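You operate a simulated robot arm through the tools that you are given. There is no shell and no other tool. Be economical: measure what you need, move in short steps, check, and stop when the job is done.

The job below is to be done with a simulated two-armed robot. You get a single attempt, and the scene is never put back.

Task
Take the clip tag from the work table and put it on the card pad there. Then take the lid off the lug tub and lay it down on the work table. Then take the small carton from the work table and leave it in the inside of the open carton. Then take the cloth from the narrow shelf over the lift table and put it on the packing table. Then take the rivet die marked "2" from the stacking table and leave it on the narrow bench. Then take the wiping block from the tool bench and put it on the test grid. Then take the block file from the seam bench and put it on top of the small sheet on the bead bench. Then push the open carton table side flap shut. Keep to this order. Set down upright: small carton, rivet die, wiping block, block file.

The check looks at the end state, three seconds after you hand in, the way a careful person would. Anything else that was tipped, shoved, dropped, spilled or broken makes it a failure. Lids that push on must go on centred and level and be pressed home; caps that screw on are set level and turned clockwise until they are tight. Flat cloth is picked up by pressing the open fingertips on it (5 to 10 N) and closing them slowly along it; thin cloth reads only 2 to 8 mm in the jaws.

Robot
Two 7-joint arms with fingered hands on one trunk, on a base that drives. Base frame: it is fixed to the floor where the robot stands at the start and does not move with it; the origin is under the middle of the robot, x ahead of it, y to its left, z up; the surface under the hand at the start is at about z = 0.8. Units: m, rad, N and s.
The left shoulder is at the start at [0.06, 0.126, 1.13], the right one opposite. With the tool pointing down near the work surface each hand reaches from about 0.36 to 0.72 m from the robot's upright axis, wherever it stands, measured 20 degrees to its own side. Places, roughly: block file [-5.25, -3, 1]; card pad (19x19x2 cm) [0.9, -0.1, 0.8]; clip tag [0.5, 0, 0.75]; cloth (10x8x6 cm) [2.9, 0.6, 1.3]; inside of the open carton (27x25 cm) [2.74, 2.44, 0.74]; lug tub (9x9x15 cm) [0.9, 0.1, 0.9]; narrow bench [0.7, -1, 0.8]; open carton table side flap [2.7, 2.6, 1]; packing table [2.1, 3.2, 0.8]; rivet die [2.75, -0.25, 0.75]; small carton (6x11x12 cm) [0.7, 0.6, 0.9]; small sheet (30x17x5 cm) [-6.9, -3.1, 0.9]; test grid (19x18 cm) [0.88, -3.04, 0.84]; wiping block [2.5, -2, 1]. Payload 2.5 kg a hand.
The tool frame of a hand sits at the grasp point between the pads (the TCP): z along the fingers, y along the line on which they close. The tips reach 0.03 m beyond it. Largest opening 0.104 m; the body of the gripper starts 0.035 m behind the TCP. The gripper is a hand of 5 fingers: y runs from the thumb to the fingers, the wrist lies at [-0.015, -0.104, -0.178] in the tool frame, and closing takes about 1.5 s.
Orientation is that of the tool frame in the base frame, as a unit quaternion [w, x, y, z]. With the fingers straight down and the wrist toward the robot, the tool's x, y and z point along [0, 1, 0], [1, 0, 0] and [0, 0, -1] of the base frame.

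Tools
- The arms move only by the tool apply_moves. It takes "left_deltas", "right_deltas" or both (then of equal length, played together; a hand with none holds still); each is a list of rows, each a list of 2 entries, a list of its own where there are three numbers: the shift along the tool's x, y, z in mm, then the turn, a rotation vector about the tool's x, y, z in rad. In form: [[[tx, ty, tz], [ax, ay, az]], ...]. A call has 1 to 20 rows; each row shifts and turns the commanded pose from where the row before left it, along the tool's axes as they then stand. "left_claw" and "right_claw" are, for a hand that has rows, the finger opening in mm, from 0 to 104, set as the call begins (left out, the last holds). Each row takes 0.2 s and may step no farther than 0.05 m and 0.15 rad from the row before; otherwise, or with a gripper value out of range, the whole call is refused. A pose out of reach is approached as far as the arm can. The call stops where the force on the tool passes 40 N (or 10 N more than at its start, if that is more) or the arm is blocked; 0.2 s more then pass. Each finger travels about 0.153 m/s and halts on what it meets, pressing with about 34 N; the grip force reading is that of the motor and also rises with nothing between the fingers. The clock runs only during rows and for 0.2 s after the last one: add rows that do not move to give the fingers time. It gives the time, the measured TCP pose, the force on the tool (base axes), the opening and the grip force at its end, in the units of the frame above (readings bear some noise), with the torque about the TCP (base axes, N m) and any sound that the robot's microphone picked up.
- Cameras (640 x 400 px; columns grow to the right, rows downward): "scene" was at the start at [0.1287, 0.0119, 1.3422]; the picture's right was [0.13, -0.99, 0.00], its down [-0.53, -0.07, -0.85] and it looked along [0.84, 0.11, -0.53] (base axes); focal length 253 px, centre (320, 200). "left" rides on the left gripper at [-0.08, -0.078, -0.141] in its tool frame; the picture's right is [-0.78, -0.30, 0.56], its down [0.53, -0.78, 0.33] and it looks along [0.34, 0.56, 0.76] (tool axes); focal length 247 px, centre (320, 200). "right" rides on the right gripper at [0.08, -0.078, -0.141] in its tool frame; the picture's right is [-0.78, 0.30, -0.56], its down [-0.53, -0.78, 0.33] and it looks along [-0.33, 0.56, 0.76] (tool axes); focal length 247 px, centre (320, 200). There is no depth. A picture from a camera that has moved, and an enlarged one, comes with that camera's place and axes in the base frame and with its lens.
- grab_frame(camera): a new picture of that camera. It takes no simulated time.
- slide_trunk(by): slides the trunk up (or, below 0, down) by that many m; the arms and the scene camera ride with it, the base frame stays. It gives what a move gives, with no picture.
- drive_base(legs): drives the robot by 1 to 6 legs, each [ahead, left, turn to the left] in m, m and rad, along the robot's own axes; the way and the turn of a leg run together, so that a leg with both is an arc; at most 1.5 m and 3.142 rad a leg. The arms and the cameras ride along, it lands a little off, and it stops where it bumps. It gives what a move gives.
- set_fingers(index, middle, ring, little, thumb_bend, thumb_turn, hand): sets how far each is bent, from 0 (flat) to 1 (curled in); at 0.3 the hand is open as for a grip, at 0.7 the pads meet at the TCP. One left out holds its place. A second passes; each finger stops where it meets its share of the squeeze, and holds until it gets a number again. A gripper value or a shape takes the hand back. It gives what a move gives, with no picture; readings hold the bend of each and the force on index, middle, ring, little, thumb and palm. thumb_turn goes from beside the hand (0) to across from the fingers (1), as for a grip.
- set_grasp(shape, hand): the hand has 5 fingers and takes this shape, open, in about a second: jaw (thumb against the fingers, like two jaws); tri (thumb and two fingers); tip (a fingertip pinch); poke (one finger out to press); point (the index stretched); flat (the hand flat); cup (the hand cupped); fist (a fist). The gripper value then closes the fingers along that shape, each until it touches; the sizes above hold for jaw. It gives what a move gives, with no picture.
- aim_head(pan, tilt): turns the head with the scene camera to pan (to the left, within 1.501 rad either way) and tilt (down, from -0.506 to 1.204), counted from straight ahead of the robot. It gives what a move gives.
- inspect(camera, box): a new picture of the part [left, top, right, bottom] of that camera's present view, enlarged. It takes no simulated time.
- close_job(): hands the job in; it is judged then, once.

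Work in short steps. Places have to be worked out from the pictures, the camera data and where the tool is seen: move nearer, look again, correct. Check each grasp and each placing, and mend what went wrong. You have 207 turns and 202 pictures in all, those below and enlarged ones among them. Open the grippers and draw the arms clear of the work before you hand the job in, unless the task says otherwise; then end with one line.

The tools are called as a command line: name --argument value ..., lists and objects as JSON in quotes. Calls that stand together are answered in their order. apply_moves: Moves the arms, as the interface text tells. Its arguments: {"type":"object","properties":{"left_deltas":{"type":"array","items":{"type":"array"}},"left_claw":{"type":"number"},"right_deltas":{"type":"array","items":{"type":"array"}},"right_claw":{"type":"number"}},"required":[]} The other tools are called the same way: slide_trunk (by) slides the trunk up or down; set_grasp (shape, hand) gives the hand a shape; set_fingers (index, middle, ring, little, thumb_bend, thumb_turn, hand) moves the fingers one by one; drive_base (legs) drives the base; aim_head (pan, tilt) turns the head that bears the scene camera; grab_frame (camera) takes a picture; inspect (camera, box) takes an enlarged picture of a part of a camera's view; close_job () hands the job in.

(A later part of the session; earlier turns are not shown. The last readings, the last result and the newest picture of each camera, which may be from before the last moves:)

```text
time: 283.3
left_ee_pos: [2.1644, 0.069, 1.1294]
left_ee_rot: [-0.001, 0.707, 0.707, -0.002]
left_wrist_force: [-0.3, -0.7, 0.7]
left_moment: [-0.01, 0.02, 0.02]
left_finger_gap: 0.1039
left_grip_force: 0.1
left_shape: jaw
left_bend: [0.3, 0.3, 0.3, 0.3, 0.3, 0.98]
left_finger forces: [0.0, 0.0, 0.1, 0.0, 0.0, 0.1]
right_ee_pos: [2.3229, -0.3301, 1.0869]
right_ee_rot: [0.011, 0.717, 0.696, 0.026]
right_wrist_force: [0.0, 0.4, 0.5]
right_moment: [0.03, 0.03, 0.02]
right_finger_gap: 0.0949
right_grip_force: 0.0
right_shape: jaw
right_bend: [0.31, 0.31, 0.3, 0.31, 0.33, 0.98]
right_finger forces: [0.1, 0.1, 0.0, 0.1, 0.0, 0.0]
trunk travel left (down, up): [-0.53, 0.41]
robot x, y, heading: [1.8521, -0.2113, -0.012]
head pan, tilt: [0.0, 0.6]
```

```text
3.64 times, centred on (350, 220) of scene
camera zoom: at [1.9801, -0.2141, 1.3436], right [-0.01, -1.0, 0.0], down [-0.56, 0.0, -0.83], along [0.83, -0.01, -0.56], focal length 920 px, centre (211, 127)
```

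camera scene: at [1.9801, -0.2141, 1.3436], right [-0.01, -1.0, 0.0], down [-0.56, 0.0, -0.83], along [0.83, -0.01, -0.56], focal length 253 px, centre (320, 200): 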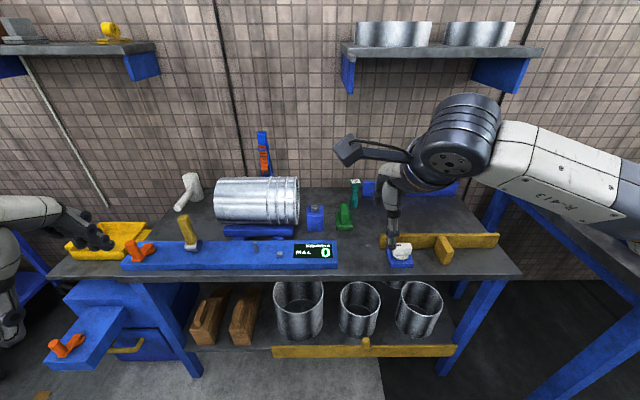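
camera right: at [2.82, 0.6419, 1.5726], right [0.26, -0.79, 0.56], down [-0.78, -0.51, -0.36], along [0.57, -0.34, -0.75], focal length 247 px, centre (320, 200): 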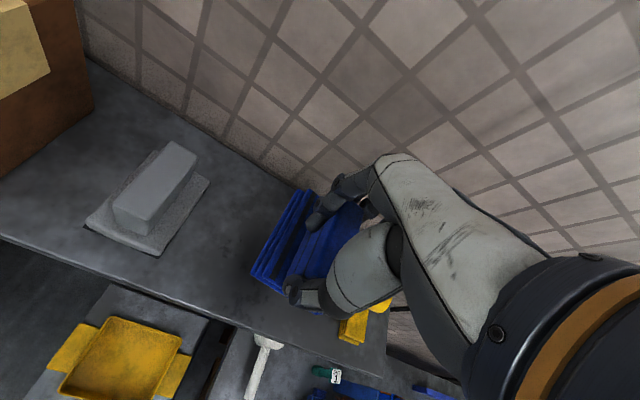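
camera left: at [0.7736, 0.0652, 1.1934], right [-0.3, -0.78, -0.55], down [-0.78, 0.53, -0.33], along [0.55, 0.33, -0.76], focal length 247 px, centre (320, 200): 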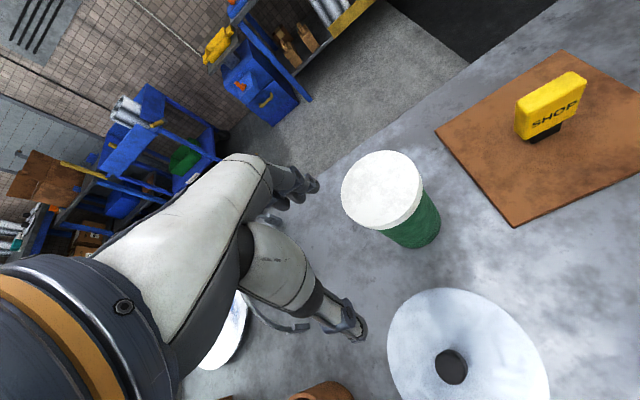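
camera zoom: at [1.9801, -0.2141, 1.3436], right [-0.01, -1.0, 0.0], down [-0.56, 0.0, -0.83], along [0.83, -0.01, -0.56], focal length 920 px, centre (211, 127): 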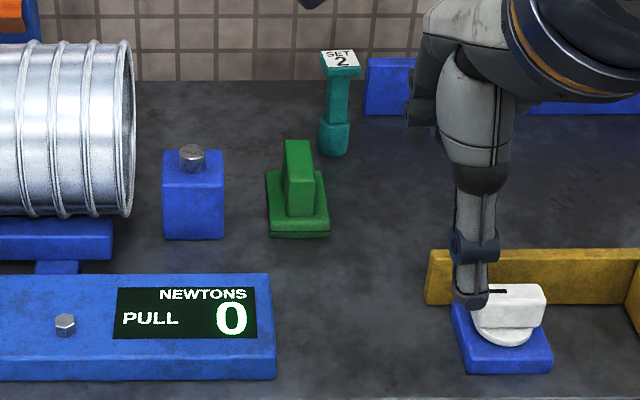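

The teal post labelled "SET 2" is the die: about (2.75, −0.35), ~10 cm tall with a slim shaft. Drive 0.25 m closer, straighten the tool and hover.

drive_base --legs '[[0.25, 0, 0]]'

apply_moves --right_deltas '[[[0, 0, 0], [0.053, -0.02, 0]], [[-4, 40, 0], [0, 0, 0]], [[-4, 40, 15], [0, 0, 0]], [[-4, 30, 20], [0, 0, 0]], [[0, 20, 20], [0, 0, 0]], [[0, 0, 0], [0, 0, 0]]]' --right_claw 70

grab_frame --camera "right"

grab_frame --camera "scene"

```text
time: 285.1
left_ee_pos: [2.4155, 0.0679, 1.1285]
left_ee_rot: [0.0, 0.707, 0.707, -0.001]
left_wrist_force: [-0.3, -0.1, -0.7]
left_moment: [-0.01, 0.0, 0.01]
left_finger_gap: 0.1039
left_grip_force: 0.1
left_shape: jaw
left_bend: [0.3, 0.3, 0.3, 0.3, 0.3, 0.98]
left_finger forces: [0.1, 0.1, 0.0, 0.0, 0.0, 0.0]
right_ee_pos: [2.5731, -0.3326, 1.0864]
right_ee_rot: [0.011, 0.717, 0.697, 0.027]
right_wrist_force: [0.7, 0.3, -0.5]
right_moment: [0.04, 0.01, 0.01]
right_finger_gap: 0.0948
right_grip_force: 0.0
right_shape: jaw
right_bend: [0.31, 0.31, 0.3, 0.31, 0.33, 0.98]
right_finger forces: [0.0, 0.0, 0.0, 0.0, 0.0, 0.1]
trunk travel left (down, up): [-0.53, 0.41]
robot x, y, heading: [2.1031, -0.2152, -0.01]
head pan, tilt: [0.0, 0.6]
```

```text
time: 286.5
left_ee_pos: [2.4156, 0.0673, 1.129]
left_ee_rot: [0.0, 0.707, 0.707, -0.002]
left_wrist_force: [-0.1, -0.5, 0.7]
left_moment: [-0.01, -0.03, -0.02]
left_finger_gap: 0.1038
left_grip_force: 0.2
left_shape: jaw
left_bend: [0.3, 0.3, 0.3, 0.3, 0.3, 0.98]
left_finger forces: [0.0, 0.1, 0.0, 0.1, 0.1, 0.1]
right_ee_pos: [2.7055, -0.3479, 1.0291]
right_ee_rot: [0.0, 0.716, 0.698, 0.001]
right_wrist_force: [-0.1, -0.2, 0.8]
right_moment: [0.0, -0.02, 0.01]
right_finger_gap: 0.0704
right_grip_force: 0.1
right_shape: jaw
right_bend: [0.28, 0.38, 0.35, 0.35, 0.6, 0.99]
right_finger forces: [0.0, 0.0, 0.0, 0.1, 0.0, 0.1]
trunk travel left (down, up): [-0.53, 0.41]
robot x, y, heading: [2.0988, -0.2171, -0.012]
head pan, tilt: [0.0, 0.6]
```

```text
74 pictures are left
camera right: at [2.6305, -0.2655, 1.1702], right [0.27, -0.78, 0.56], down [-0.79, -0.51, -0.33], along [0.55, -0.35, -0.76], focal length 247 px, centre (320, 200)
```

right: 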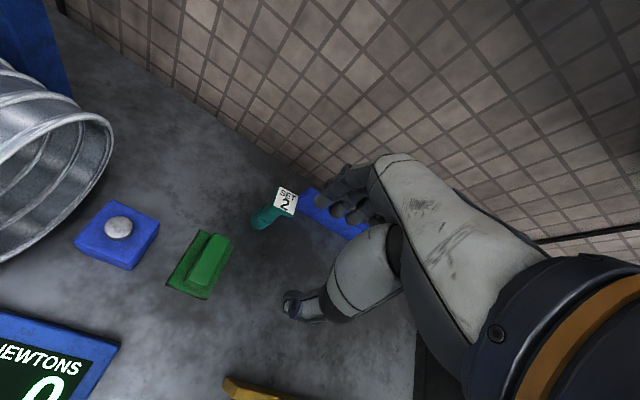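

```text
73 pictures are left
camera scene: at [2.2305, -0.2159, 1.3436], right [-0.01, -1.0, 0.0], down [-0.56, 0.0, -0.83], along [0.83, -0.01, -0.56], focal length 253 px, centre (320, 200)
```

scene: 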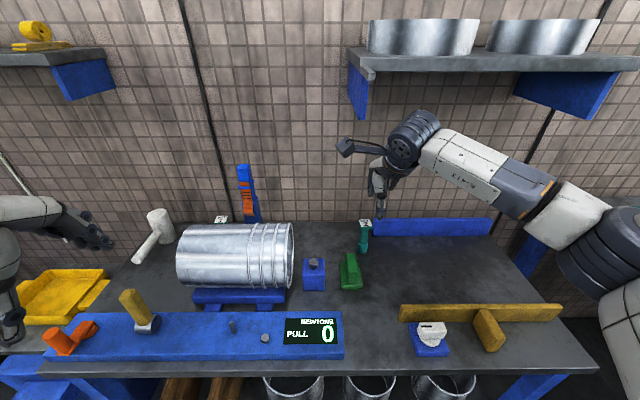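

Triangulation gives the die at (2.822, −0.358), table z≈0.75, top ≈0.86. Drive 0.1 m closer and lower around its shaft.

drive_base --legs '[[0.1, 0, 0]]'

apply_moves --right_deltas '[[[-8, 17, 30], [0, 0, 0]], [[0, 0, 40], [0, 0, 0]], [[0, 0, 35], [0, 0, 0]], [[0, 0, 0], [0, 0, 0]]]'

grab_frame --camera "right"

inspect --camera "scene" --box '[310, 160, 470, 280]'

```text
time: 287.6
left_ee_pos: [2.5144, 0.067, 1.1287]
left_ee_rot: [0.0, 0.707, 0.707, -0.001]
left_wrist_force: [0.7, 0.2, -1.0]
left_moment: [0.02, -0.01, -0.01]
left_finger_gap: 0.1042
left_grip_force: 0.1
left_shape: jaw
left_bend: [0.3, 0.3, 0.3, 0.3, 0.3, 0.98]
left_finger forces: [0.1, 0.0, 0.0, 0.0, 0.0, 0.0]
right_ee_pos: [2.8032, -0.3484, 1.0285]
right_ee_rot: [-0.001, 0.716, 0.698, 0.001]
right_wrist_force: [-0.3, 0.7, 0.5]
right_moment: [0.03, 0.01, -0.01]
right_finger_gap: 0.0705
right_grip_force: 0.0
right_shape: jaw
right_bend: [0.28, 0.38, 0.35, 0.35, 0.6, 0.99]
right_finger forces: [0.0, 0.0, 0.0, 0.0, 0.1, 0.0]
trunk travel left (down, up): [-0.53, 0.41]
robot x, y, heading: [2.203, -0.2158, -0.01]
head pan, tilt: [0.0, 0.6]
```

```text
time: 288.6
left_ee_pos: [2.5128, 0.0659, 1.1299]
left_ee_rot: [0.0, 0.707, 0.707, -0.001]
left_wrist_force: [-0.8, 0.3, 0.1]
left_moment: [-0.03, 0.03, 0.01]
left_finger_gap: 0.1036
left_grip_force: 0.1
left_shape: jaw
left_bend: [0.3, 0.3, 0.3, 0.3, 0.3, 0.98]
left_finger forces: [0.0, 0.1, 0.0, 0.0, 0.1, 0.0]
right_ee_pos: [2.8195, -0.3568, 0.9292]
right_ee_rot: [0.0, 0.717, 0.697, 0.001]
right_wrist_force: [-1.0, 0.2, 0.2]
right_moment: [0.01, 0.03, -0.01]
right_finger_gap: 0.0705
right_grip_force: 0.0
right_shape: jaw
right_bend: [0.28, 0.38, 0.35, 0.35, 0.6, 0.99]
right_finger forces: [0.0, 0.0, 0.0, 0.0, 0.0, 0.0]
trunk travel left (down, up): [-0.53, 0.41]
robot x, y, heading: [2.2013, -0.2163, -0.01]
head pan, tilt: [0.0, 0.6]
```

```text
72 pictures are left
camera right: at [2.7451, -0.274, 1.0691], right [0.27, -0.79, 0.56], down [-0.79, -0.51, -0.33], along [0.55, -0.35, -0.76], focal length 247 px, centre (320, 200)
```

right: 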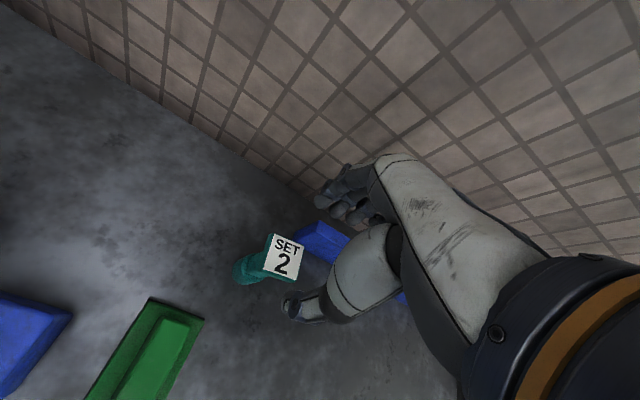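

```text
3.33 times, centred on (390, 220) of scene
camera zoom: at [2.3291, -0.2168, 1.3436], right [-0.01, -1.0, 0.0], down [-0.56, 0.0, -0.83], along [0.83, -0.01, -0.56], focal length 843 px, centre (87, 133)
```

zoom: 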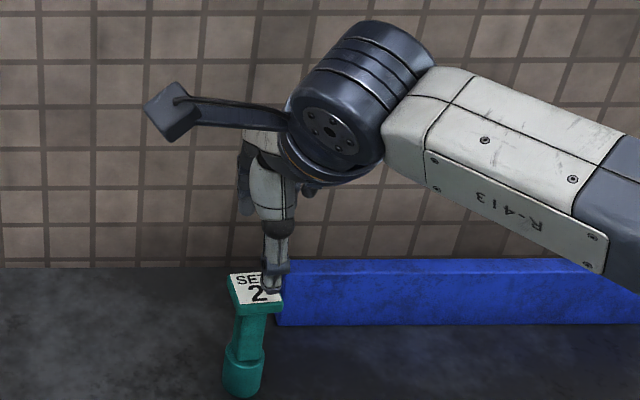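

Centred on the die. Descend to TCP ≈0.832 and close on the shaft.

apply_moves --right_deltas '[[[0, 2, 25], [0, 0, 0]], [[0, 0, 25], [0, 0, 0]], [[0, 0, 25], [0, 0, 0]], [[0, 0, 12], [0, 0, 0]], [[0, 0, 10], [0, 0, 0]], [[0, 0, 0], [0, 0, 0]]]'

grab_frame --camera "right"

```text
time: 290.0
left_ee_pos: [2.5145, 0.0658, 1.1296]
left_ee_rot: [0.0, 0.707, 0.707, -0.002]
left_wrist_force: [0.7, -0.2, -0.3]
left_moment: [0.03, 0.0, -0.03]
left_finger_gap: 0.1041
left_grip_force: 0.0
left_shape: jaw
left_bend: [0.3, 0.3, 0.3, 0.3, 0.3, 0.98]
left_finger forces: [0.0, 0.0, 0.0, 0.0, 0.0, 0.0]
right_ee_pos: [2.8205, -0.3578, 0.8283]
right_ee_rot: [0.0, 0.717, 0.697, 0.001]
right_wrist_force: [0.2, 0.7, 0.5]
right_moment: [0.02, 0.01, -0.02]
right_finger_gap: 0.0701
right_grip_force: 0.1
right_shape: jaw
right_bend: [0.28, 0.38, 0.35, 0.35, 0.6, 0.99]
right_finger forces: [0.0, 0.0, 0.0, 0.0, 0.0, 0.0]
trunk travel left (down, up): [-0.53, 0.41]
robot x, y, heading: [2.1992, -0.214, -0.01]
head pan, tilt: [0.0, 0.6]
```

```text
70 pictures are left
camera right: at [2.7464, -0.2755, 0.9685], right [0.27, -0.79, 0.56], down [-0.79, -0.51, -0.33], along [0.55, -0.35, -0.76], focal length 247 px, centre (320, 200)
```

right: 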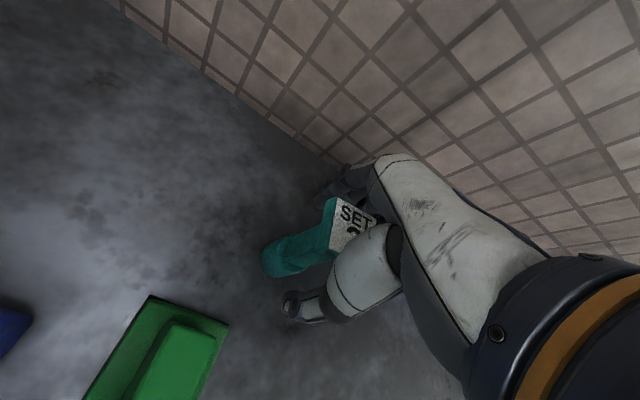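

Die sits between thumb and fingers. Close, then lift.

apply_moves --right_deltas '[[[0, 0, 0], [0, 0, 0]], [[0, 0, 0], [0, 0, 0]], [[0, 0, 0], [0, 0, 0]], [[0, 0, 0], [0, 0, 0]], [[0, 0, 0], [0, 0, 0]], [[0, 0, 0], [0, 0, 0]], [[0, 0, 0], [0, 0, 0]], [[0, 0, -15], [0, 0, 0]], [[0, 0, -35], [0, 0, 0]], [[0, 0, -45], [0, 0, 0]], [[0, 0, 0], [0, 0, 0]]]' --right_claw 5

grab_frame --camera "right"

inspect --camera "scene" --box '[310, 140, 470, 280]'

```text
time: 292.4
left_ee_pos: [2.5137, 0.0668, 1.1282]
left_ee_rot: [0.0, 0.707, 0.707, -0.002]
left_wrist_force: [0.1, 0.0, 1.0]
left_moment: [0.01, -0.02, 0.01]
left_finger_gap: 0.104
left_grip_force: 0.0
left_shape: jaw
left_bend: [0.3, 0.3, 0.3, 0.3, 0.3, 0.98]
left_finger forces: [0.0, 0.0, 0.0, 0.0, 0.0, 0.1]
right_ee_pos: [2.8221, -0.3596, 0.9216]
right_ee_rot: [-0.001, 0.717, 0.697, 0.001]
right_wrist_force: [-0.1, 0.7, -3.0]
right_moment: [0.02, 0.01, 0.01]
right_finger_gap: 0.0107
right_grip_force: 34.4
right_shape: jaw
right_bend: [0.72, 0.64, 0.7, 0.7, 0.73, 1.0]
right_finger forces: [22.0, 9.3, 0.0, 0.1, 28.5, 0.0]
trunk travel left (down, up): [-0.53, 0.41]
robot x, y, heading: [2.1964, -0.2194, -0.006]
head pan, tilt: [0.0, 0.6]
```

```text
69 pictures are left
camera right: at [2.7475, -0.2759, 1.063], right [0.28, -0.79, 0.56], down [-0.79, -0.51, -0.33], along [0.55, -0.35, -0.76], focal length 247 px, centre (320, 200)
```

right: 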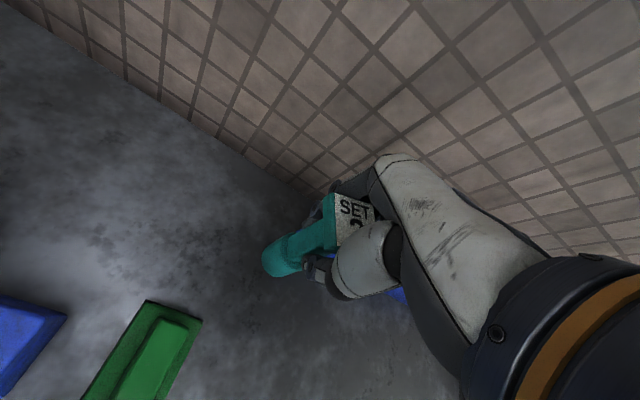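

```text
2.86 times, centred on (390, 210) of scene
camera zoom: at [2.3296, -0.2169, 1.3435], right [-0.01, -1.0, 0.0], down [-0.57, 0.0, -0.82], along [0.82, -0.01, -0.57], focal length 723 px, centre (120, 171)
```

zoom: 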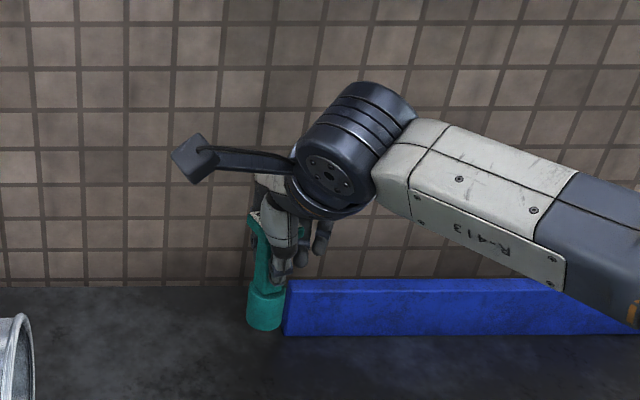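

Die held upright (3 N). Raise, retract, back off, turn around toward the narrow bench and look.

apply_moves --right_deltas '[[[0, 0, -45], [0, 0, 0]], [[0, 0, -45], [0, 0, 0]], [[0, -30, -35], [0, 0, 0]], [[0, -45, -15], [0, 0, 0]], [[0, -45, 0], [0, 0, 0]], [[0, -45, 0], [0, 0, 0]]]'

drive_base --legs '[[-0.4, 0, 0], [0, 0, 1.571], [0, 0, 1.571], [0, 0.8, 0]]'

grab_frame --camera "scene"

```text
time: 293.8
left_ee_pos: [2.5135, 0.0665, 1.1293]
left_ee_rot: [0.0, 0.707, 0.707, -0.003]
left_wrist_force: [0.0, 0.4, -0.2]
left_moment: [0.02, -0.01, 0.01]
left_finger_gap: 0.1039
left_grip_force: 0.1
left_shape: jaw
left_bend: [0.3, 0.3, 0.3, 0.3, 0.3, 0.98]
left_finger forces: [0.1, 0.1, 0.0, 0.1, 0.0, 0.1]
right_ee_pos: [2.6562, -0.3521, 1.0639]
right_ee_rot: [-0.001, 0.717, 0.697, 0.001]
right_wrist_force: [0.5, 0.5, -3.7]
right_moment: [-0.01, 0.0, -0.01]
right_finger_gap: 0.0107
right_grip_force: 33.5
right_shape: jaw
right_bend: [0.72, 0.64, 0.7, 0.7, 0.73, 1.0]
right_finger forces: [21.7, 9.0, 0.0, 0.0, 28.3, 0.1]
trunk travel left (down, up): [-0.53, 0.41]
robot x, y, heading: [2.2004, -0.2188, -0.006]
head pan, tilt: [0.0, 0.6]
```

```text
time: 307.8
left_ee_pos: [1.52, -1.2856, 1.1283]
left_ee_rot: [-0.002, 0.719, -0.695, 0.0]
left_wrist_force: [0.6, -0.2, 0.3]
left_moment: [0.02, 0.03, -0.03]
left_finger_gap: 0.1041
left_grip_force: 0.1
left_shape: jaw
left_bend: [0.3, 0.3, 0.3, 0.3, 0.3, 0.98]
left_finger forces: [0.0, 0.0, 0.0, 0.1, 0.0, 0.0]
right_ee_pos: [1.3637, -0.8721, 1.0631]
right_ee_rot: [0.001, 0.709, -0.705, 0.001]
right_wrist_force: [0.1, 0.1, -3.9]
right_moment: [0.0, 0.04, 0.03]
right_finger_gap: 0.0098
right_grip_force: 34.2
right_shape: jaw
right_bend: [0.72, 0.64, 0.7, 0.7, 0.74, 1.0]
right_finger forces: [22.0, 9.4, 0.1, 0.0, 27.3, 0.0]
trunk travel left (down, up): [-0.53, 0.41]
robot x, y, heading: [1.8209, -0.9925, -3.114]
head pan, tilt: [0.0, 0.6]
```

```text
67 pictures are left
camera scene: at [1.6954, -0.9956, 1.3435], right [-0.03, 1.0, 0.0], down [0.56, 0.01, -0.82], along [-0.82, -0.02, -0.57], focal length 253 px, centre (320, 200)
```

scene: 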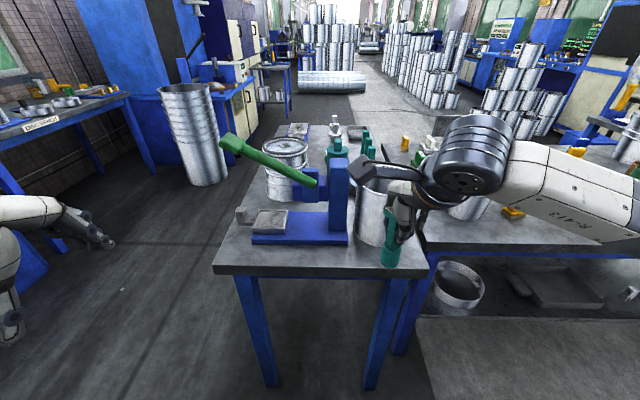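

Bench end is at x≈1.23 with a press on it. Zoom to find a free spot for the die.

inspect --camera "scene" --box '[200, 110, 440, 290]'

grab_frame --camera "right"

```text
2.22 times, centred on (320, 200) of scene
camera zoom: at [1.6954, -0.9956, 1.3435], right [-0.03, 1.0, 0.0], down [0.56, 0.01, -0.82], along [-0.82, -0.02, -0.57], focal length 562 px, centre (320, 200)
```

zoom: 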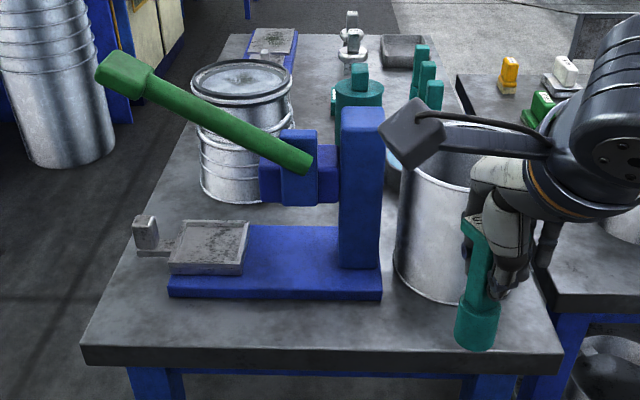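

```text
65 pictures are left
camera right: at [1.4424, -0.9507, 1.2043], right [-0.3, 0.78, 0.56], down [0.77, 0.54, -0.33], along [-0.56, 0.33, -0.76], focal length 247 px, centre (320, 200)
```

right: 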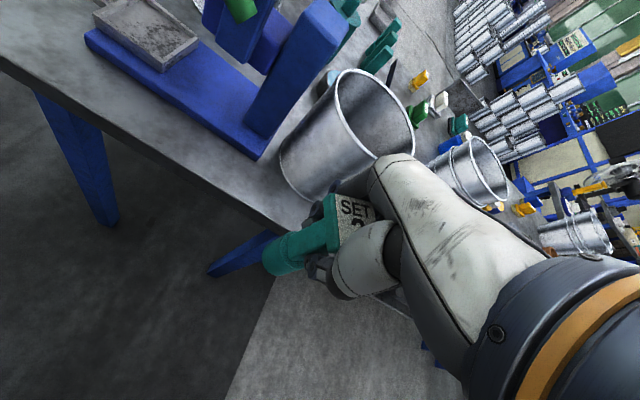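

Space at the end is tight between press, pail and edge. I'll view the bench from its long −y side, which gives better access.

drive_base --legs '[[0, 0.95, 0], [0, 0, -1.6], [0, 0.8, 0]]'

aim_head --pan 0.1 --tilt 0.7

grab_frame --camera "scene"

```text
time: 320.3
left_ee_pos: [0.7726, -1.5915, 1.1295]
left_ee_rot: [0.001, -0.003, 1.0, -0.002]
left_wrist_force: [0.7, 0.3, -0.5]
left_moment: [0.0, -0.01, 0.01]
left_finger_gap: 0.104
left_grip_force: 0.0
left_shape: jaw
left_bend: [0.3, 0.3, 0.3, 0.3, 0.3, 0.98]
left_finger forces: [0.0, 0.0, 0.1, 0.1, 0.0, 0.0]
right_ee_pos: [1.1897, -1.447, 1.0641]
right_ee_rot: [-0.001, 0.011, 1.0, 0.0]
right_wrist_force: [0.1, -0.8, -4.0]
right_moment: [0.0, -0.02, 0.07]
right_finger_gap: 0.0098
right_grip_force: 34.3
right_shape: jaw
right_bend: [0.72, 0.64, 0.7, 0.7, 0.74, 1.0]
right_finger forces: [22.1, 9.7, 0.1, 0.1, 27.0, 0.0]
trunk travel left (down, up): [-0.53, 0.41]
robot x, y, heading: [1.0581, -1.902, 1.569]
head pan, tilt: [0.0, 0.6]
```

```text
time: 321.0
left_ee_pos: [0.7728, -1.5916, 1.1297]
left_ee_rot: [0.0, -0.002, 1.0, -0.001]
left_wrist_force: [0.3, 0.0, 0.6]
left_moment: [-0.01, 0.01, 0.02]
left_finger_gap: 0.1038
left_grip_force: 0.1
left_shape: jaw
left_bend: [0.3, 0.3, 0.3, 0.3, 0.3, 0.98]
left_finger forces: [0.1, 0.1, 0.0, 0.0, 0.0, 0.0]
right_ee_pos: [1.1898, -1.447, 1.0631]
right_ee_rot: [-0.001, 0.011, 1.0, -0.001]
right_wrist_force: [0.6, -0.2, -3.1]
right_moment: [-0.03, -0.03, -0.01]
right_finger_gap: 0.0098
right_grip_force: 34.3
right_shape: jaw
right_bend: [0.72, 0.64, 0.7, 0.7, 0.74, 1.0]
right_finger forces: [22.0, 9.9, 0.1, 0.1, 26.9, 0.1]
trunk travel left (down, up): [-0.53, 0.41]
robot x, y, heading: [1.0557, -1.9043, 1.571]
head pan, tilt: [0.099, 0.7]
```

```text
64 pictures are left
camera scene: at [1.0489, -1.7786, 1.3349], right [1.0, 0.1, 0.0], down [0.06, -0.64, -0.77], along [-0.07, 0.76, -0.64], focal length 253 px, centre (320, 200)
```

scene: 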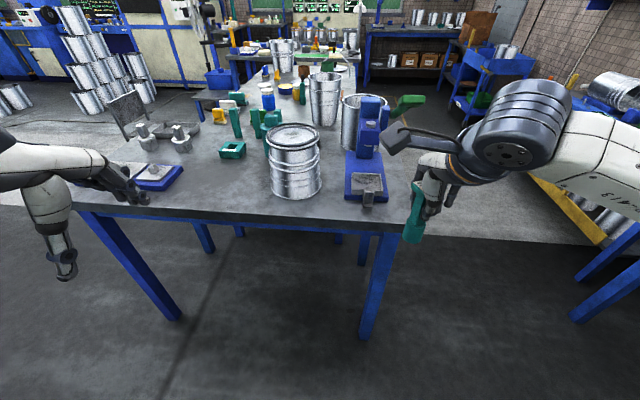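

There is generous free space on the bench around (0.63, −1.13). Shift left 0.52 m and ahead 0.14 m.

drive_base --legs '[[0, 0.52, 0], [0.14, 0, 0]]'

apply_moves --right_deltas '[[[0, 40, 0], [0, 0, 0]], [[0, 40, 0], [0, 0, 0]], [[0, 40, 10], [0, 0, 0]], [[0, 40, 30], [0, 0, 0]], [[0, 15, 40], [0, 0, 0]], [[0, 0, 40], [0, 0, 0]], [[0, 0, 30], [0, 0, 0]], [[0, 0, 0], [0, 0, 0]]]'

grab_frame --camera "scene"

grab_frame --camera "right"

```text
time: 324.9
left_ee_pos: [0.2523, -1.4548, 1.129]
left_ee_rot: [0.002, -0.009, 1.0, -0.002]
left_wrist_force: [0.5, -0.1, 0.1]
left_moment: [-0.01, 0.02, 0.03]
left_finger_gap: 0.1038
left_grip_force: 0.0
left_shape: jaw
left_bend: [0.3, 0.3, 0.3, 0.3, 0.3, 0.98]
left_finger forces: [0.0, 0.1, 0.0, 0.1, 0.1, 0.0]
right_ee_pos: [0.6694, -1.3037, 1.0636]
right_ee_rot: [-0.001, 0.005, 1.0, 0.001]
right_wrist_force: [-0.2, -0.1, -3.5]
right_moment: [-0.06, -0.01, 0.02]
right_finger_gap: 0.0098
right_grip_force: 33.7
right_shape: jaw
right_bend: [0.72, 0.64, 0.7, 0.7, 0.74, 1.0]
right_finger forces: [22.0, 9.9, 0.0, 0.0, 27.0, 0.0]
trunk travel left (down, up): [-0.53, 0.41]
robot x, y, heading: [0.5398, -1.7632, 1.577]
head pan, tilt: [0.099, 0.7]
```

```text
time: 326.6
left_ee_pos: [0.2533, -1.4535, 1.1298]
left_ee_rot: [0.0, -0.008, 1.0, -0.001]
left_wrist_force: [0.5, 1.2, -0.1]
left_moment: [-0.01, 0.01, -0.03]
left_finger_gap: 0.1037
left_grip_force: 0.1
left_shape: jaw
left_bend: [0.3, 0.3, 0.3, 0.3, 0.3, 0.98]
left_finger forces: [0.1, 0.1, 0.1, 0.0, 0.1, 0.0]
right_ee_pos: [0.6686, -1.1227, 0.9362]
right_ee_rot: [-0.006, 0.005, 1.0, 0.019]
right_wrist_force: [0.6, -4.2, 17.0]
right_moment: [-0.18, -0.14, -0.03]
right_finger_gap: 0.0117
right_grip_force: 33.7
right_shape: jaw
right_bend: [0.72, 0.64, 0.7, 0.7, 0.74, 1.0]
right_finger forces: [24.3, 13.6, 0.0, 0.0, 32.9, 0.0]
trunk travel left (down, up): [-0.53, 0.41]
robot x, y, heading: [0.5397, -1.762, 1.583]
head pan, tilt: [0.099, 0.7]
stopped in row 8 (right hand): the force on the tool passed its limit at 48 N (the readings are from after the stop); the commanded pose is now the measured one
```

```text
63 pictures are left
camera scene: at [0.5316, -1.6383, 1.3353], right [0.99, 0.11, 0.0], down [0.07, -0.64, -0.77], along [-0.08, 0.76, -0.64], focal length 253 px, centre (320, 200)
```

scene: 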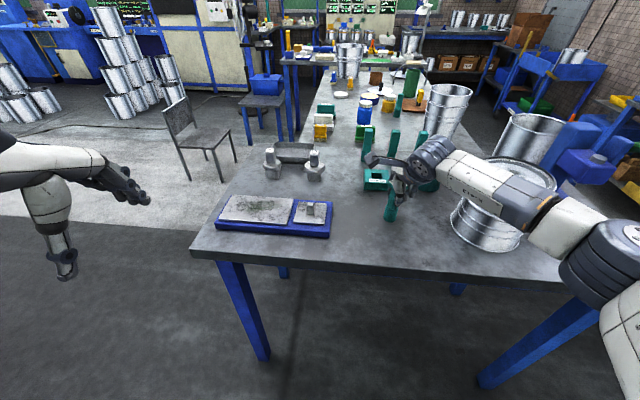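

```text
62 pictures are left
camera right: at [0.5904, -1.2043, 1.0745], right [0.79, 0.27, 0.56], down [0.52, -0.77, -0.37], along [0.33, 0.58, -0.74], focal length 247 px, centre (320, 200)
```

right: 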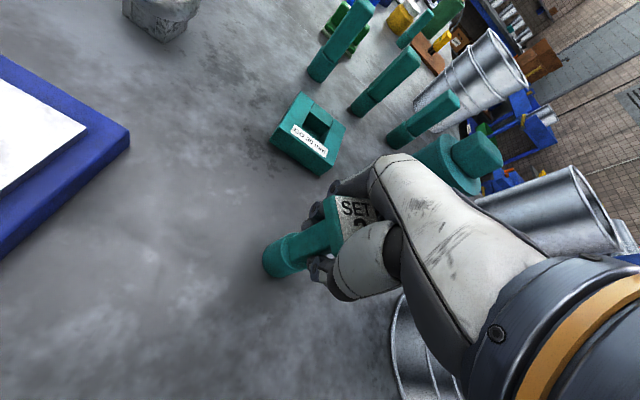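

Contact: the bench surface is near z≈0.86. Ease up 3 mm, check force, then release.

apply_moves --right_deltas '[[[0, 0, -3], [0, 0, 0]], [[0, 0, 0], [0, 0, 0]]]'

inspect --camera "scene" --box '[330, 130, 470, 240]'

```text
time: 327.2
left_ee_pos: [0.2535, -1.4552, 1.1297]
left_ee_rot: [0.001, -0.008, 1.0, -0.001]
left_wrist_force: [-0.6, -0.5, 0.1]
left_moment: [-0.01, 0.01, -0.02]
left_finger_gap: 0.1041
left_grip_force: 0.1
left_shape: jaw
left_bend: [0.3, 0.3, 0.3, 0.3, 0.3, 0.98]
left_finger forces: [0.1, 0.0, 0.0, 0.1, 0.1, 0.1]
right_ee_pos: [0.667, -1.125, 0.935]
right_ee_rot: [-0.006, 0.006, 1.0, 0.017]
right_wrist_force: [-0.5, 0.8, 12.8]
right_moment: [0.21, -0.14, -0.01]
right_finger_gap: 0.0114
right_grip_force: 34.4
right_shape: jaw
right_bend: [0.72, 0.64, 0.7, 0.7, 0.74, 1.0]
right_finger forces: [25.8, 12.8, 0.0, 0.0, 28.9, 0.0]
trunk travel left (down, up): [-0.53, 0.41]
robot x, y, heading: [0.5429, -1.7627, 1.579]
head pan, tilt: [0.099, 0.7]
```

```text
3.64 times, centred on (400, 185) of scene
camera zoom: at [0.5312, -1.6392, 1.3351], right [0.99, 0.11, 0.0], down [0.07, -0.64, -0.77], along [-0.08, 0.76, -0.64], focal length 920 px, centre (29, 254)
```

zoom: 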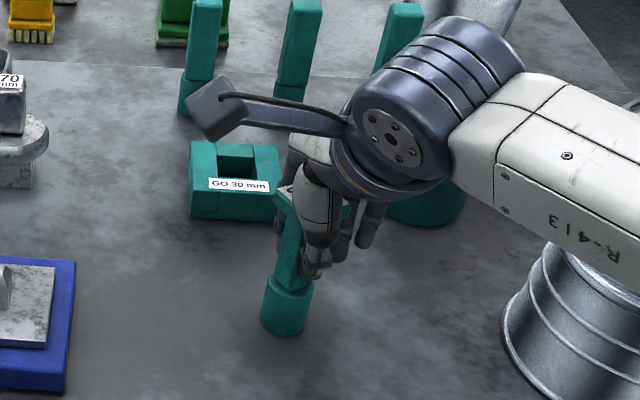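

Release now (small opening) and lift straight up.

apply_moves --right_deltas '[[[0, 0, 0], [0, 0, 0]], [[0, 0, 0], [0, 0, 0]], [[0, 0, 0], [0, 0, 0]], [[0, 0, 0], [0, 0, 0]], [[0, 0, 0], [0, 0, 0]], [[0, 0, 0], [0, 0, 0]], [[0, 0, 0], [0, 0, 0]]]' --right_claw 75

apply_moves --right_deltas '[[[0, 0, -15], [0, 0, 0]], [[0, 0, -30], [0, 0, 0]], [[0, 0, -45], [0, 0, 0]], [[0, 0, -45], [0, 0, 0]], [[0, -40, -20], [0, 0, 0]], [[0, -45, 0], [0, 0, 0]], [[0, -45, 0], [0, 0, 0]]]'

grab_frame --camera "scene"

```text
time: 328.8
left_ee_pos: [0.2526, -1.4536, 1.1282]
left_ee_rot: [0.001, -0.008, 1.0, -0.001]
left_wrist_force: [-0.1, -0.4, 0.4]
left_moment: [0.0, 0.0, -0.02]
left_finger_gap: 0.1037
left_grip_force: 0.0
left_shape: jaw
left_bend: [0.3, 0.3, 0.3, 0.3, 0.3, 0.98]
left_finger forces: [0.1, 0.0, 0.0, 0.1, 0.1, 0.1]
right_ee_pos: [0.6681, -1.1249, 0.933]
right_ee_rot: [-0.005, 0.005, 1.0, 0.015]
right_wrist_force: [0.3, -0.6, 0.2]
right_moment: [-0.01, -0.02, 0.01]
right_finger_gap: 0.0745
right_grip_force: 0.0
right_shape: jaw
right_bend: [0.27, 0.37, 0.34, 0.34, 0.57, 0.99]
right_finger forces: [0.0, 0.0, 0.0, 0.1, 0.0, 0.0]
trunk travel left (down, up): [-0.53, 0.41]
robot x, y, heading: [0.5404, -1.7653, 1.582]
head pan, tilt: [0.099, 0.7]
```

```text
time: 330.4
left_ee_pos: [0.2537, -1.4562, 1.1295]
left_ee_rot: [0.0, -0.008, 1.0, -0.002]
left_wrist_force: [-0.1, 0.1, -0.2]
left_moment: [-0.01, -0.01, 0.0]
left_finger_gap: 0.1042
left_grip_force: 0.2
left_shape: jaw
left_bend: [0.3, 0.3, 0.3, 0.3, 0.3, 0.98]
left_finger forces: [0.0, 0.1, 0.1, 0.0, 0.1, 0.1]
right_ee_pos: [0.6681, -1.2579, 1.0824]
right_ee_rot: [-0.005, 0.006, 1.0, 0.015]
right_wrist_force: [0.3, -0.3, 0.3]
right_moment: [0.04, -0.04, 0.03]
right_finger_gap: 0.0747
right_grip_force: 0.2
right_shape: jaw
right_bend: [0.27, 0.36, 0.34, 0.34, 0.57, 0.99]
right_finger forces: [0.1, 0.1, 0.0, 0.1, 0.0, 0.0]
trunk travel left (down, up): [-0.53, 0.41]
robot x, y, heading: [0.5439, -1.7653, 1.578]
head pan, tilt: [0.099, 0.7]
```

```text
60 pictures are left
camera scene: at [0.5317, -1.6382, 1.335], right [0.99, 0.11, 0.0], down [0.07, -0.64, -0.77], along [-0.08, 0.76, -0.64], focal length 253 px, centre (320, 200)
```

scene: 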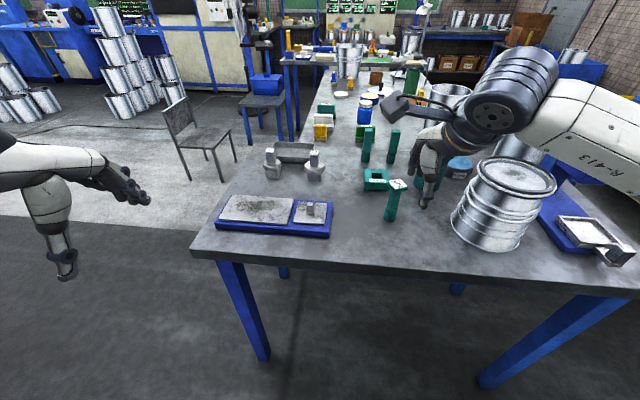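

Die stands upright on the narrow bench. Next the wiping block: back off, turn to +x and drive to the tool bench.

drive_base --legs '[[-0.2, 0, 0], [0, 0, -1.58], [1.2, 0, 0]]'

aim_head --pan 0.0 --tilt 0.6

grab_frame --camera "scene"

```text
time: 341.4
left_ee_pos: [2.036, -1.6417, 1.1288]
left_ee_rot: [0.0, 0.696, 0.718, -0.002]
left_wrist_force: [0.3, 0.5, -0.4]
left_moment: [0.04, 0.0, 0.01]
left_finger_gap: 0.1038
left_grip_force: 0.1
left_shape: jaw
left_bend: [0.3, 0.3, 0.3, 0.3, 0.3, 0.98]
left_finger forces: [0.1, 0.0, 0.1, 0.0, 0.1, 0.1]
right_ee_pos: [2.2375, -2.0535, 1.0818]
right_ee_rot: [0.006, 0.705, 0.709, 0.013]
right_wrist_force: [-0.6, -0.3, -0.3]
right_moment: [-0.02, 0.06, -0.04]
right_finger_gap: 0.0746
right_grip_force: 0.0
right_shape: jaw
right_bend: [0.27, 0.36, 0.34, 0.34, 0.57, 0.99]
right_finger forces: [0.0, 0.0, 0.0, 0.0, 0.1, 0.0]
trunk travel left (down, up): [-0.53, 0.41]
robot x, y, heading: [1.7319, -1.9357, 0.027]
head pan, tilt: [0.099, 0.7]
```

```text
time: 342.1
left_ee_pos: [2.0348, -1.6412, 1.1303]
left_ee_rot: [-0.001, 0.696, 0.718, -0.003]
left_wrist_force: [0.3, 0.2, 0.2]
left_moment: [-0.01, -0.01, 0.01]
left_finger_gap: 0.1038
left_grip_force: 0.1
left_shape: jaw
left_bend: [0.3, 0.3, 0.3, 0.3, 0.3, 0.98]
left_finger forces: [0.1, 0.0, 0.0, 0.0, 0.1, 0.0]
right_ee_pos: [2.2376, -2.0533, 1.083]
right_ee_rot: [0.006, 0.705, 0.709, 0.014]
right_wrist_force: [0.2, -0.6, -0.1]
right_moment: [0.01, -0.02, 0.0]
right_finger_gap: 0.0747
right_grip_force: 0.2
right_shape: jaw
right_bend: [0.27, 0.36, 0.34, 0.34, 0.57, 0.99]
right_finger forces: [0.1, 0.1, 0.1, 0.0, 0.0, 0.0]
trunk travel left (down, up): [-0.53, 0.41]
robot x, y, heading: [1.73, -1.9322, 0.025]
head pan, tilt: [0.0, 0.6]
```

```text
59 pictures are left
camera scene: at [1.8595, -1.9307, 1.3435], right [0.02, -1.0, 0.0], down [-0.57, -0.01, -0.82], along [0.82, 0.02, -0.57], focal length 253 px, centre (320, 200)
```

scene: 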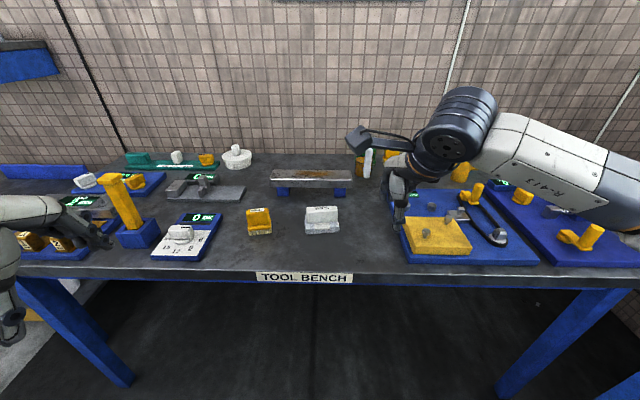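

inspect --camera "scene" --box '[230, 190, 360, 270]'

```text
4.92 times, centred on (295, 230) of scene
camera zoom: at [1.8595, -1.9307, 1.3435], right [0.02, -1.0, 0.0], down [-0.57, -0.01, -0.82], along [0.82, 0.02, -0.57], focal length 1245 px, centre (443, 52)
```

zoom: 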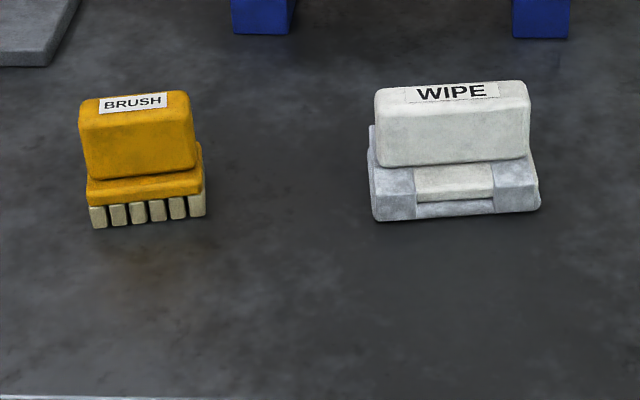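

The "WIPE" block is the wiping block, near (2.4–2.46, −1.925). Shift left 0.11 m, ahead 0.1 m, level the tool and look with the hand camera.

drive_base --legs '[[0, 0.11, 0], [0.1, 0, 0]]'

apply_moves --right_deltas '[[[0, 0, 0], [0.028, -0.01, 0]], [[0, 20, 0], [0, 0, 0]], [[0, 20, 0], [0, 0, 0]], [[0, 0, 0], [0, 0, 0]]]' --right_claw 85

grab_frame --camera "right"

grab_frame --camera "scene"

```text
time: 344.0
left_ee_pos: [2.1326, -1.5258, 1.1282]
left_ee_rot: [-0.001, 0.695, 0.719, -0.002]
left_wrist_force: [0.4, 0.4, 0.0]
left_moment: [0.0, 0.0, -0.04]
left_finger_gap: 0.1039
left_grip_force: 0.1
left_shape: jaw
left_bend: [0.3, 0.3, 0.3, 0.3, 0.3, 0.98]
left_finger forces: [0.0, 0.0, 0.1, 0.0, 0.1, 0.1]
right_ee_pos: [2.3358, -1.9368, 1.0824]
right_ee_rot: [0.006, 0.704, 0.71, 0.014]
right_wrist_force: [-0.1, -0.3, -0.5]
right_moment: [-0.01, 0.05, -0.01]
right_finger_gap: 0.0748
right_grip_force: 0.1
right_shape: jaw
right_bend: [0.27, 0.36, 0.34, 0.34, 0.57, 0.99]
right_finger forces: [0.0, 0.0, 0.1, 0.0, 0.0, 0.1]
trunk travel left (down, up): [-0.53, 0.41]
robot x, y, heading: [1.8286, -1.8168, 0.027]
head pan, tilt: [0.0, 0.6]
```

```text
time: 345.0
left_ee_pos: [2.1326, -1.5255, 1.1289]
left_ee_rot: [0.0, 0.695, 0.719, -0.001]
left_wrist_force: [-0.3, -0.2, 0.6]
left_moment: [0.01, -0.02, 0.03]
left_finger_gap: 0.104
left_grip_force: 0.1
left_shape: jaw
left_bend: [0.3, 0.3, 0.3, 0.3, 0.3, 0.98]
left_finger forces: [0.1, 0.0, 0.0, 0.0, 0.1, 0.0]
right_ee_pos: [2.3769, -1.9372, 1.0817]
right_ee_rot: [0.001, 0.704, 0.71, 0.001]
right_wrist_force: [0.1, -0.1, 0.1]
right_moment: [0.02, -0.02, 0.0]
right_finger_gap: 0.0852
right_grip_force: 0.0
right_shape: jaw
right_bend: [0.27, 0.34, 0.31, 0.33, 0.48, 0.99]
right_finger forces: [0.0, 0.0, 0.1, 0.1, 0.0, 0.0]
trunk travel left (down, up): [-0.53, 0.41]
robot x, y, heading: [1.8328, -1.8186, 0.032]
head pan, tilt: [0.0, 0.6]
```

```text
57 pictures are left
camera right: at [2.2979, -1.857, 1.2233], right [0.3, -0.77, 0.56], down [-0.77, -0.54, -0.33], along [0.56, -0.33, -0.76], focal length 247 px, centre (320, 200)
```

right: 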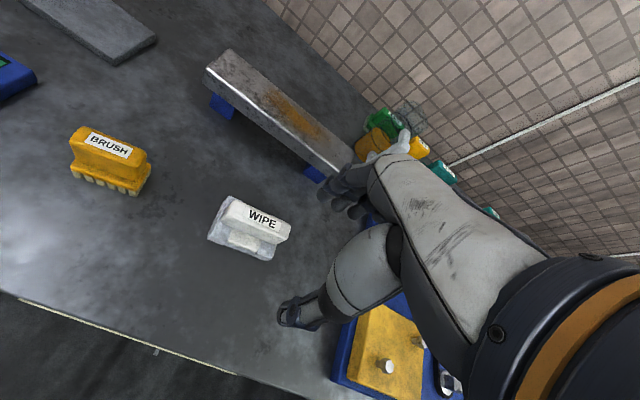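

```text
56 pictures are left
camera scene: at [1.9571, -1.8156, 1.3436], right [0.03, -1.0, 0.0], down [-0.56, -0.02, -0.83], along [0.82, 0.02, -0.56], focal length 253 px, centre (320, 200)
```

scene: 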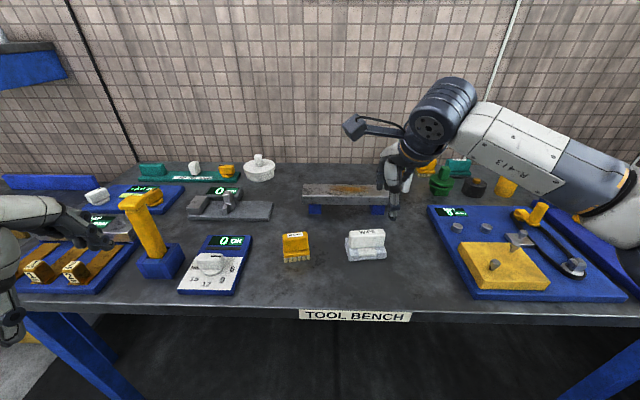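

WIPE handle top triangulates to (2.437, −1.922, 0.918), bench ≈0.855. Move over and descend around the handle.

apply_moves --right_deltas '[[[7, 30, 0], [0, 0, 0]], [[7, 30, 20], [0, 0, 0]], [[0, 0, 40], [0, 0, 0]], [[0, 0, 40], [0, 0, 0]], [[0, 0, 0], [0, 0, 0]]]' --right_claw 75

grab_frame --camera "right"

inspect --camera "scene" --box '[310, 170, 450, 280]'

```text
time: 346.2
left_ee_pos: [2.1319, -1.5266, 1.128]
left_ee_rot: [0.0, 0.694, 0.72, -0.002]
left_wrist_force: [0.2, 0.3, 0.2]
left_moment: [0.03, 0.0, 0.01]
left_finger_gap: 0.104
left_grip_force: 0.0
left_shape: jaw
left_bend: [0.3, 0.3, 0.3, 0.3, 0.3, 0.98]
left_finger forces: [0.1, 0.0, 0.0, 0.0, 0.0, 0.0]
right_ee_pos: [2.4359, -1.9216, 0.9849]
right_ee_rot: [-0.001, 0.704, 0.71, 0.001]
right_wrist_force: [0.1, -0.3, -0.3]
right_moment: [0.0, 0.04, 0.03]
right_finger_gap: 0.0752
right_grip_force: 0.1
right_shape: jaw
right_bend: [0.27, 0.36, 0.33, 0.34, 0.56, 0.99]
right_finger forces: [0.0, 0.0, 0.0, 0.0, 0.1, 0.0]
trunk travel left (down, up): [-0.53, 0.41]
robot x, y, heading: [1.8268, -1.8222, 0.023]
head pan, tilt: [0.0, 0.6]
```

```text
55 pictures are left
camera right: at [2.3579, -1.8415, 1.1248], right [0.3, -0.77, 0.56], down [-0.77, -0.54, -0.33], along [0.56, -0.33, -0.76], focal length 247 px, centre (320, 200)
```

right: 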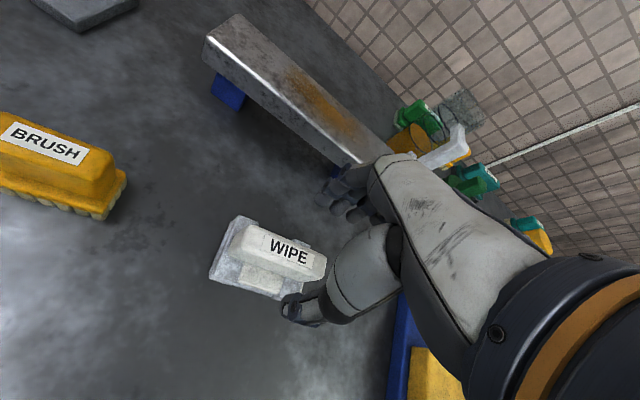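

```text
3.64 times, centred on (380, 225) of scene
camera zoom: at [1.9571, -1.8156, 1.3436], right [0.03, -1.0, 0.0], down [-0.56, -0.02, -0.83], along [0.82, 0.02, -0.56], focal length 920 px, centre (102, 109)
```

zoom: 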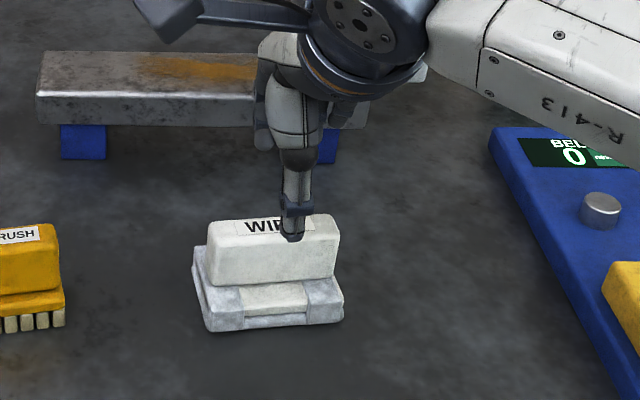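

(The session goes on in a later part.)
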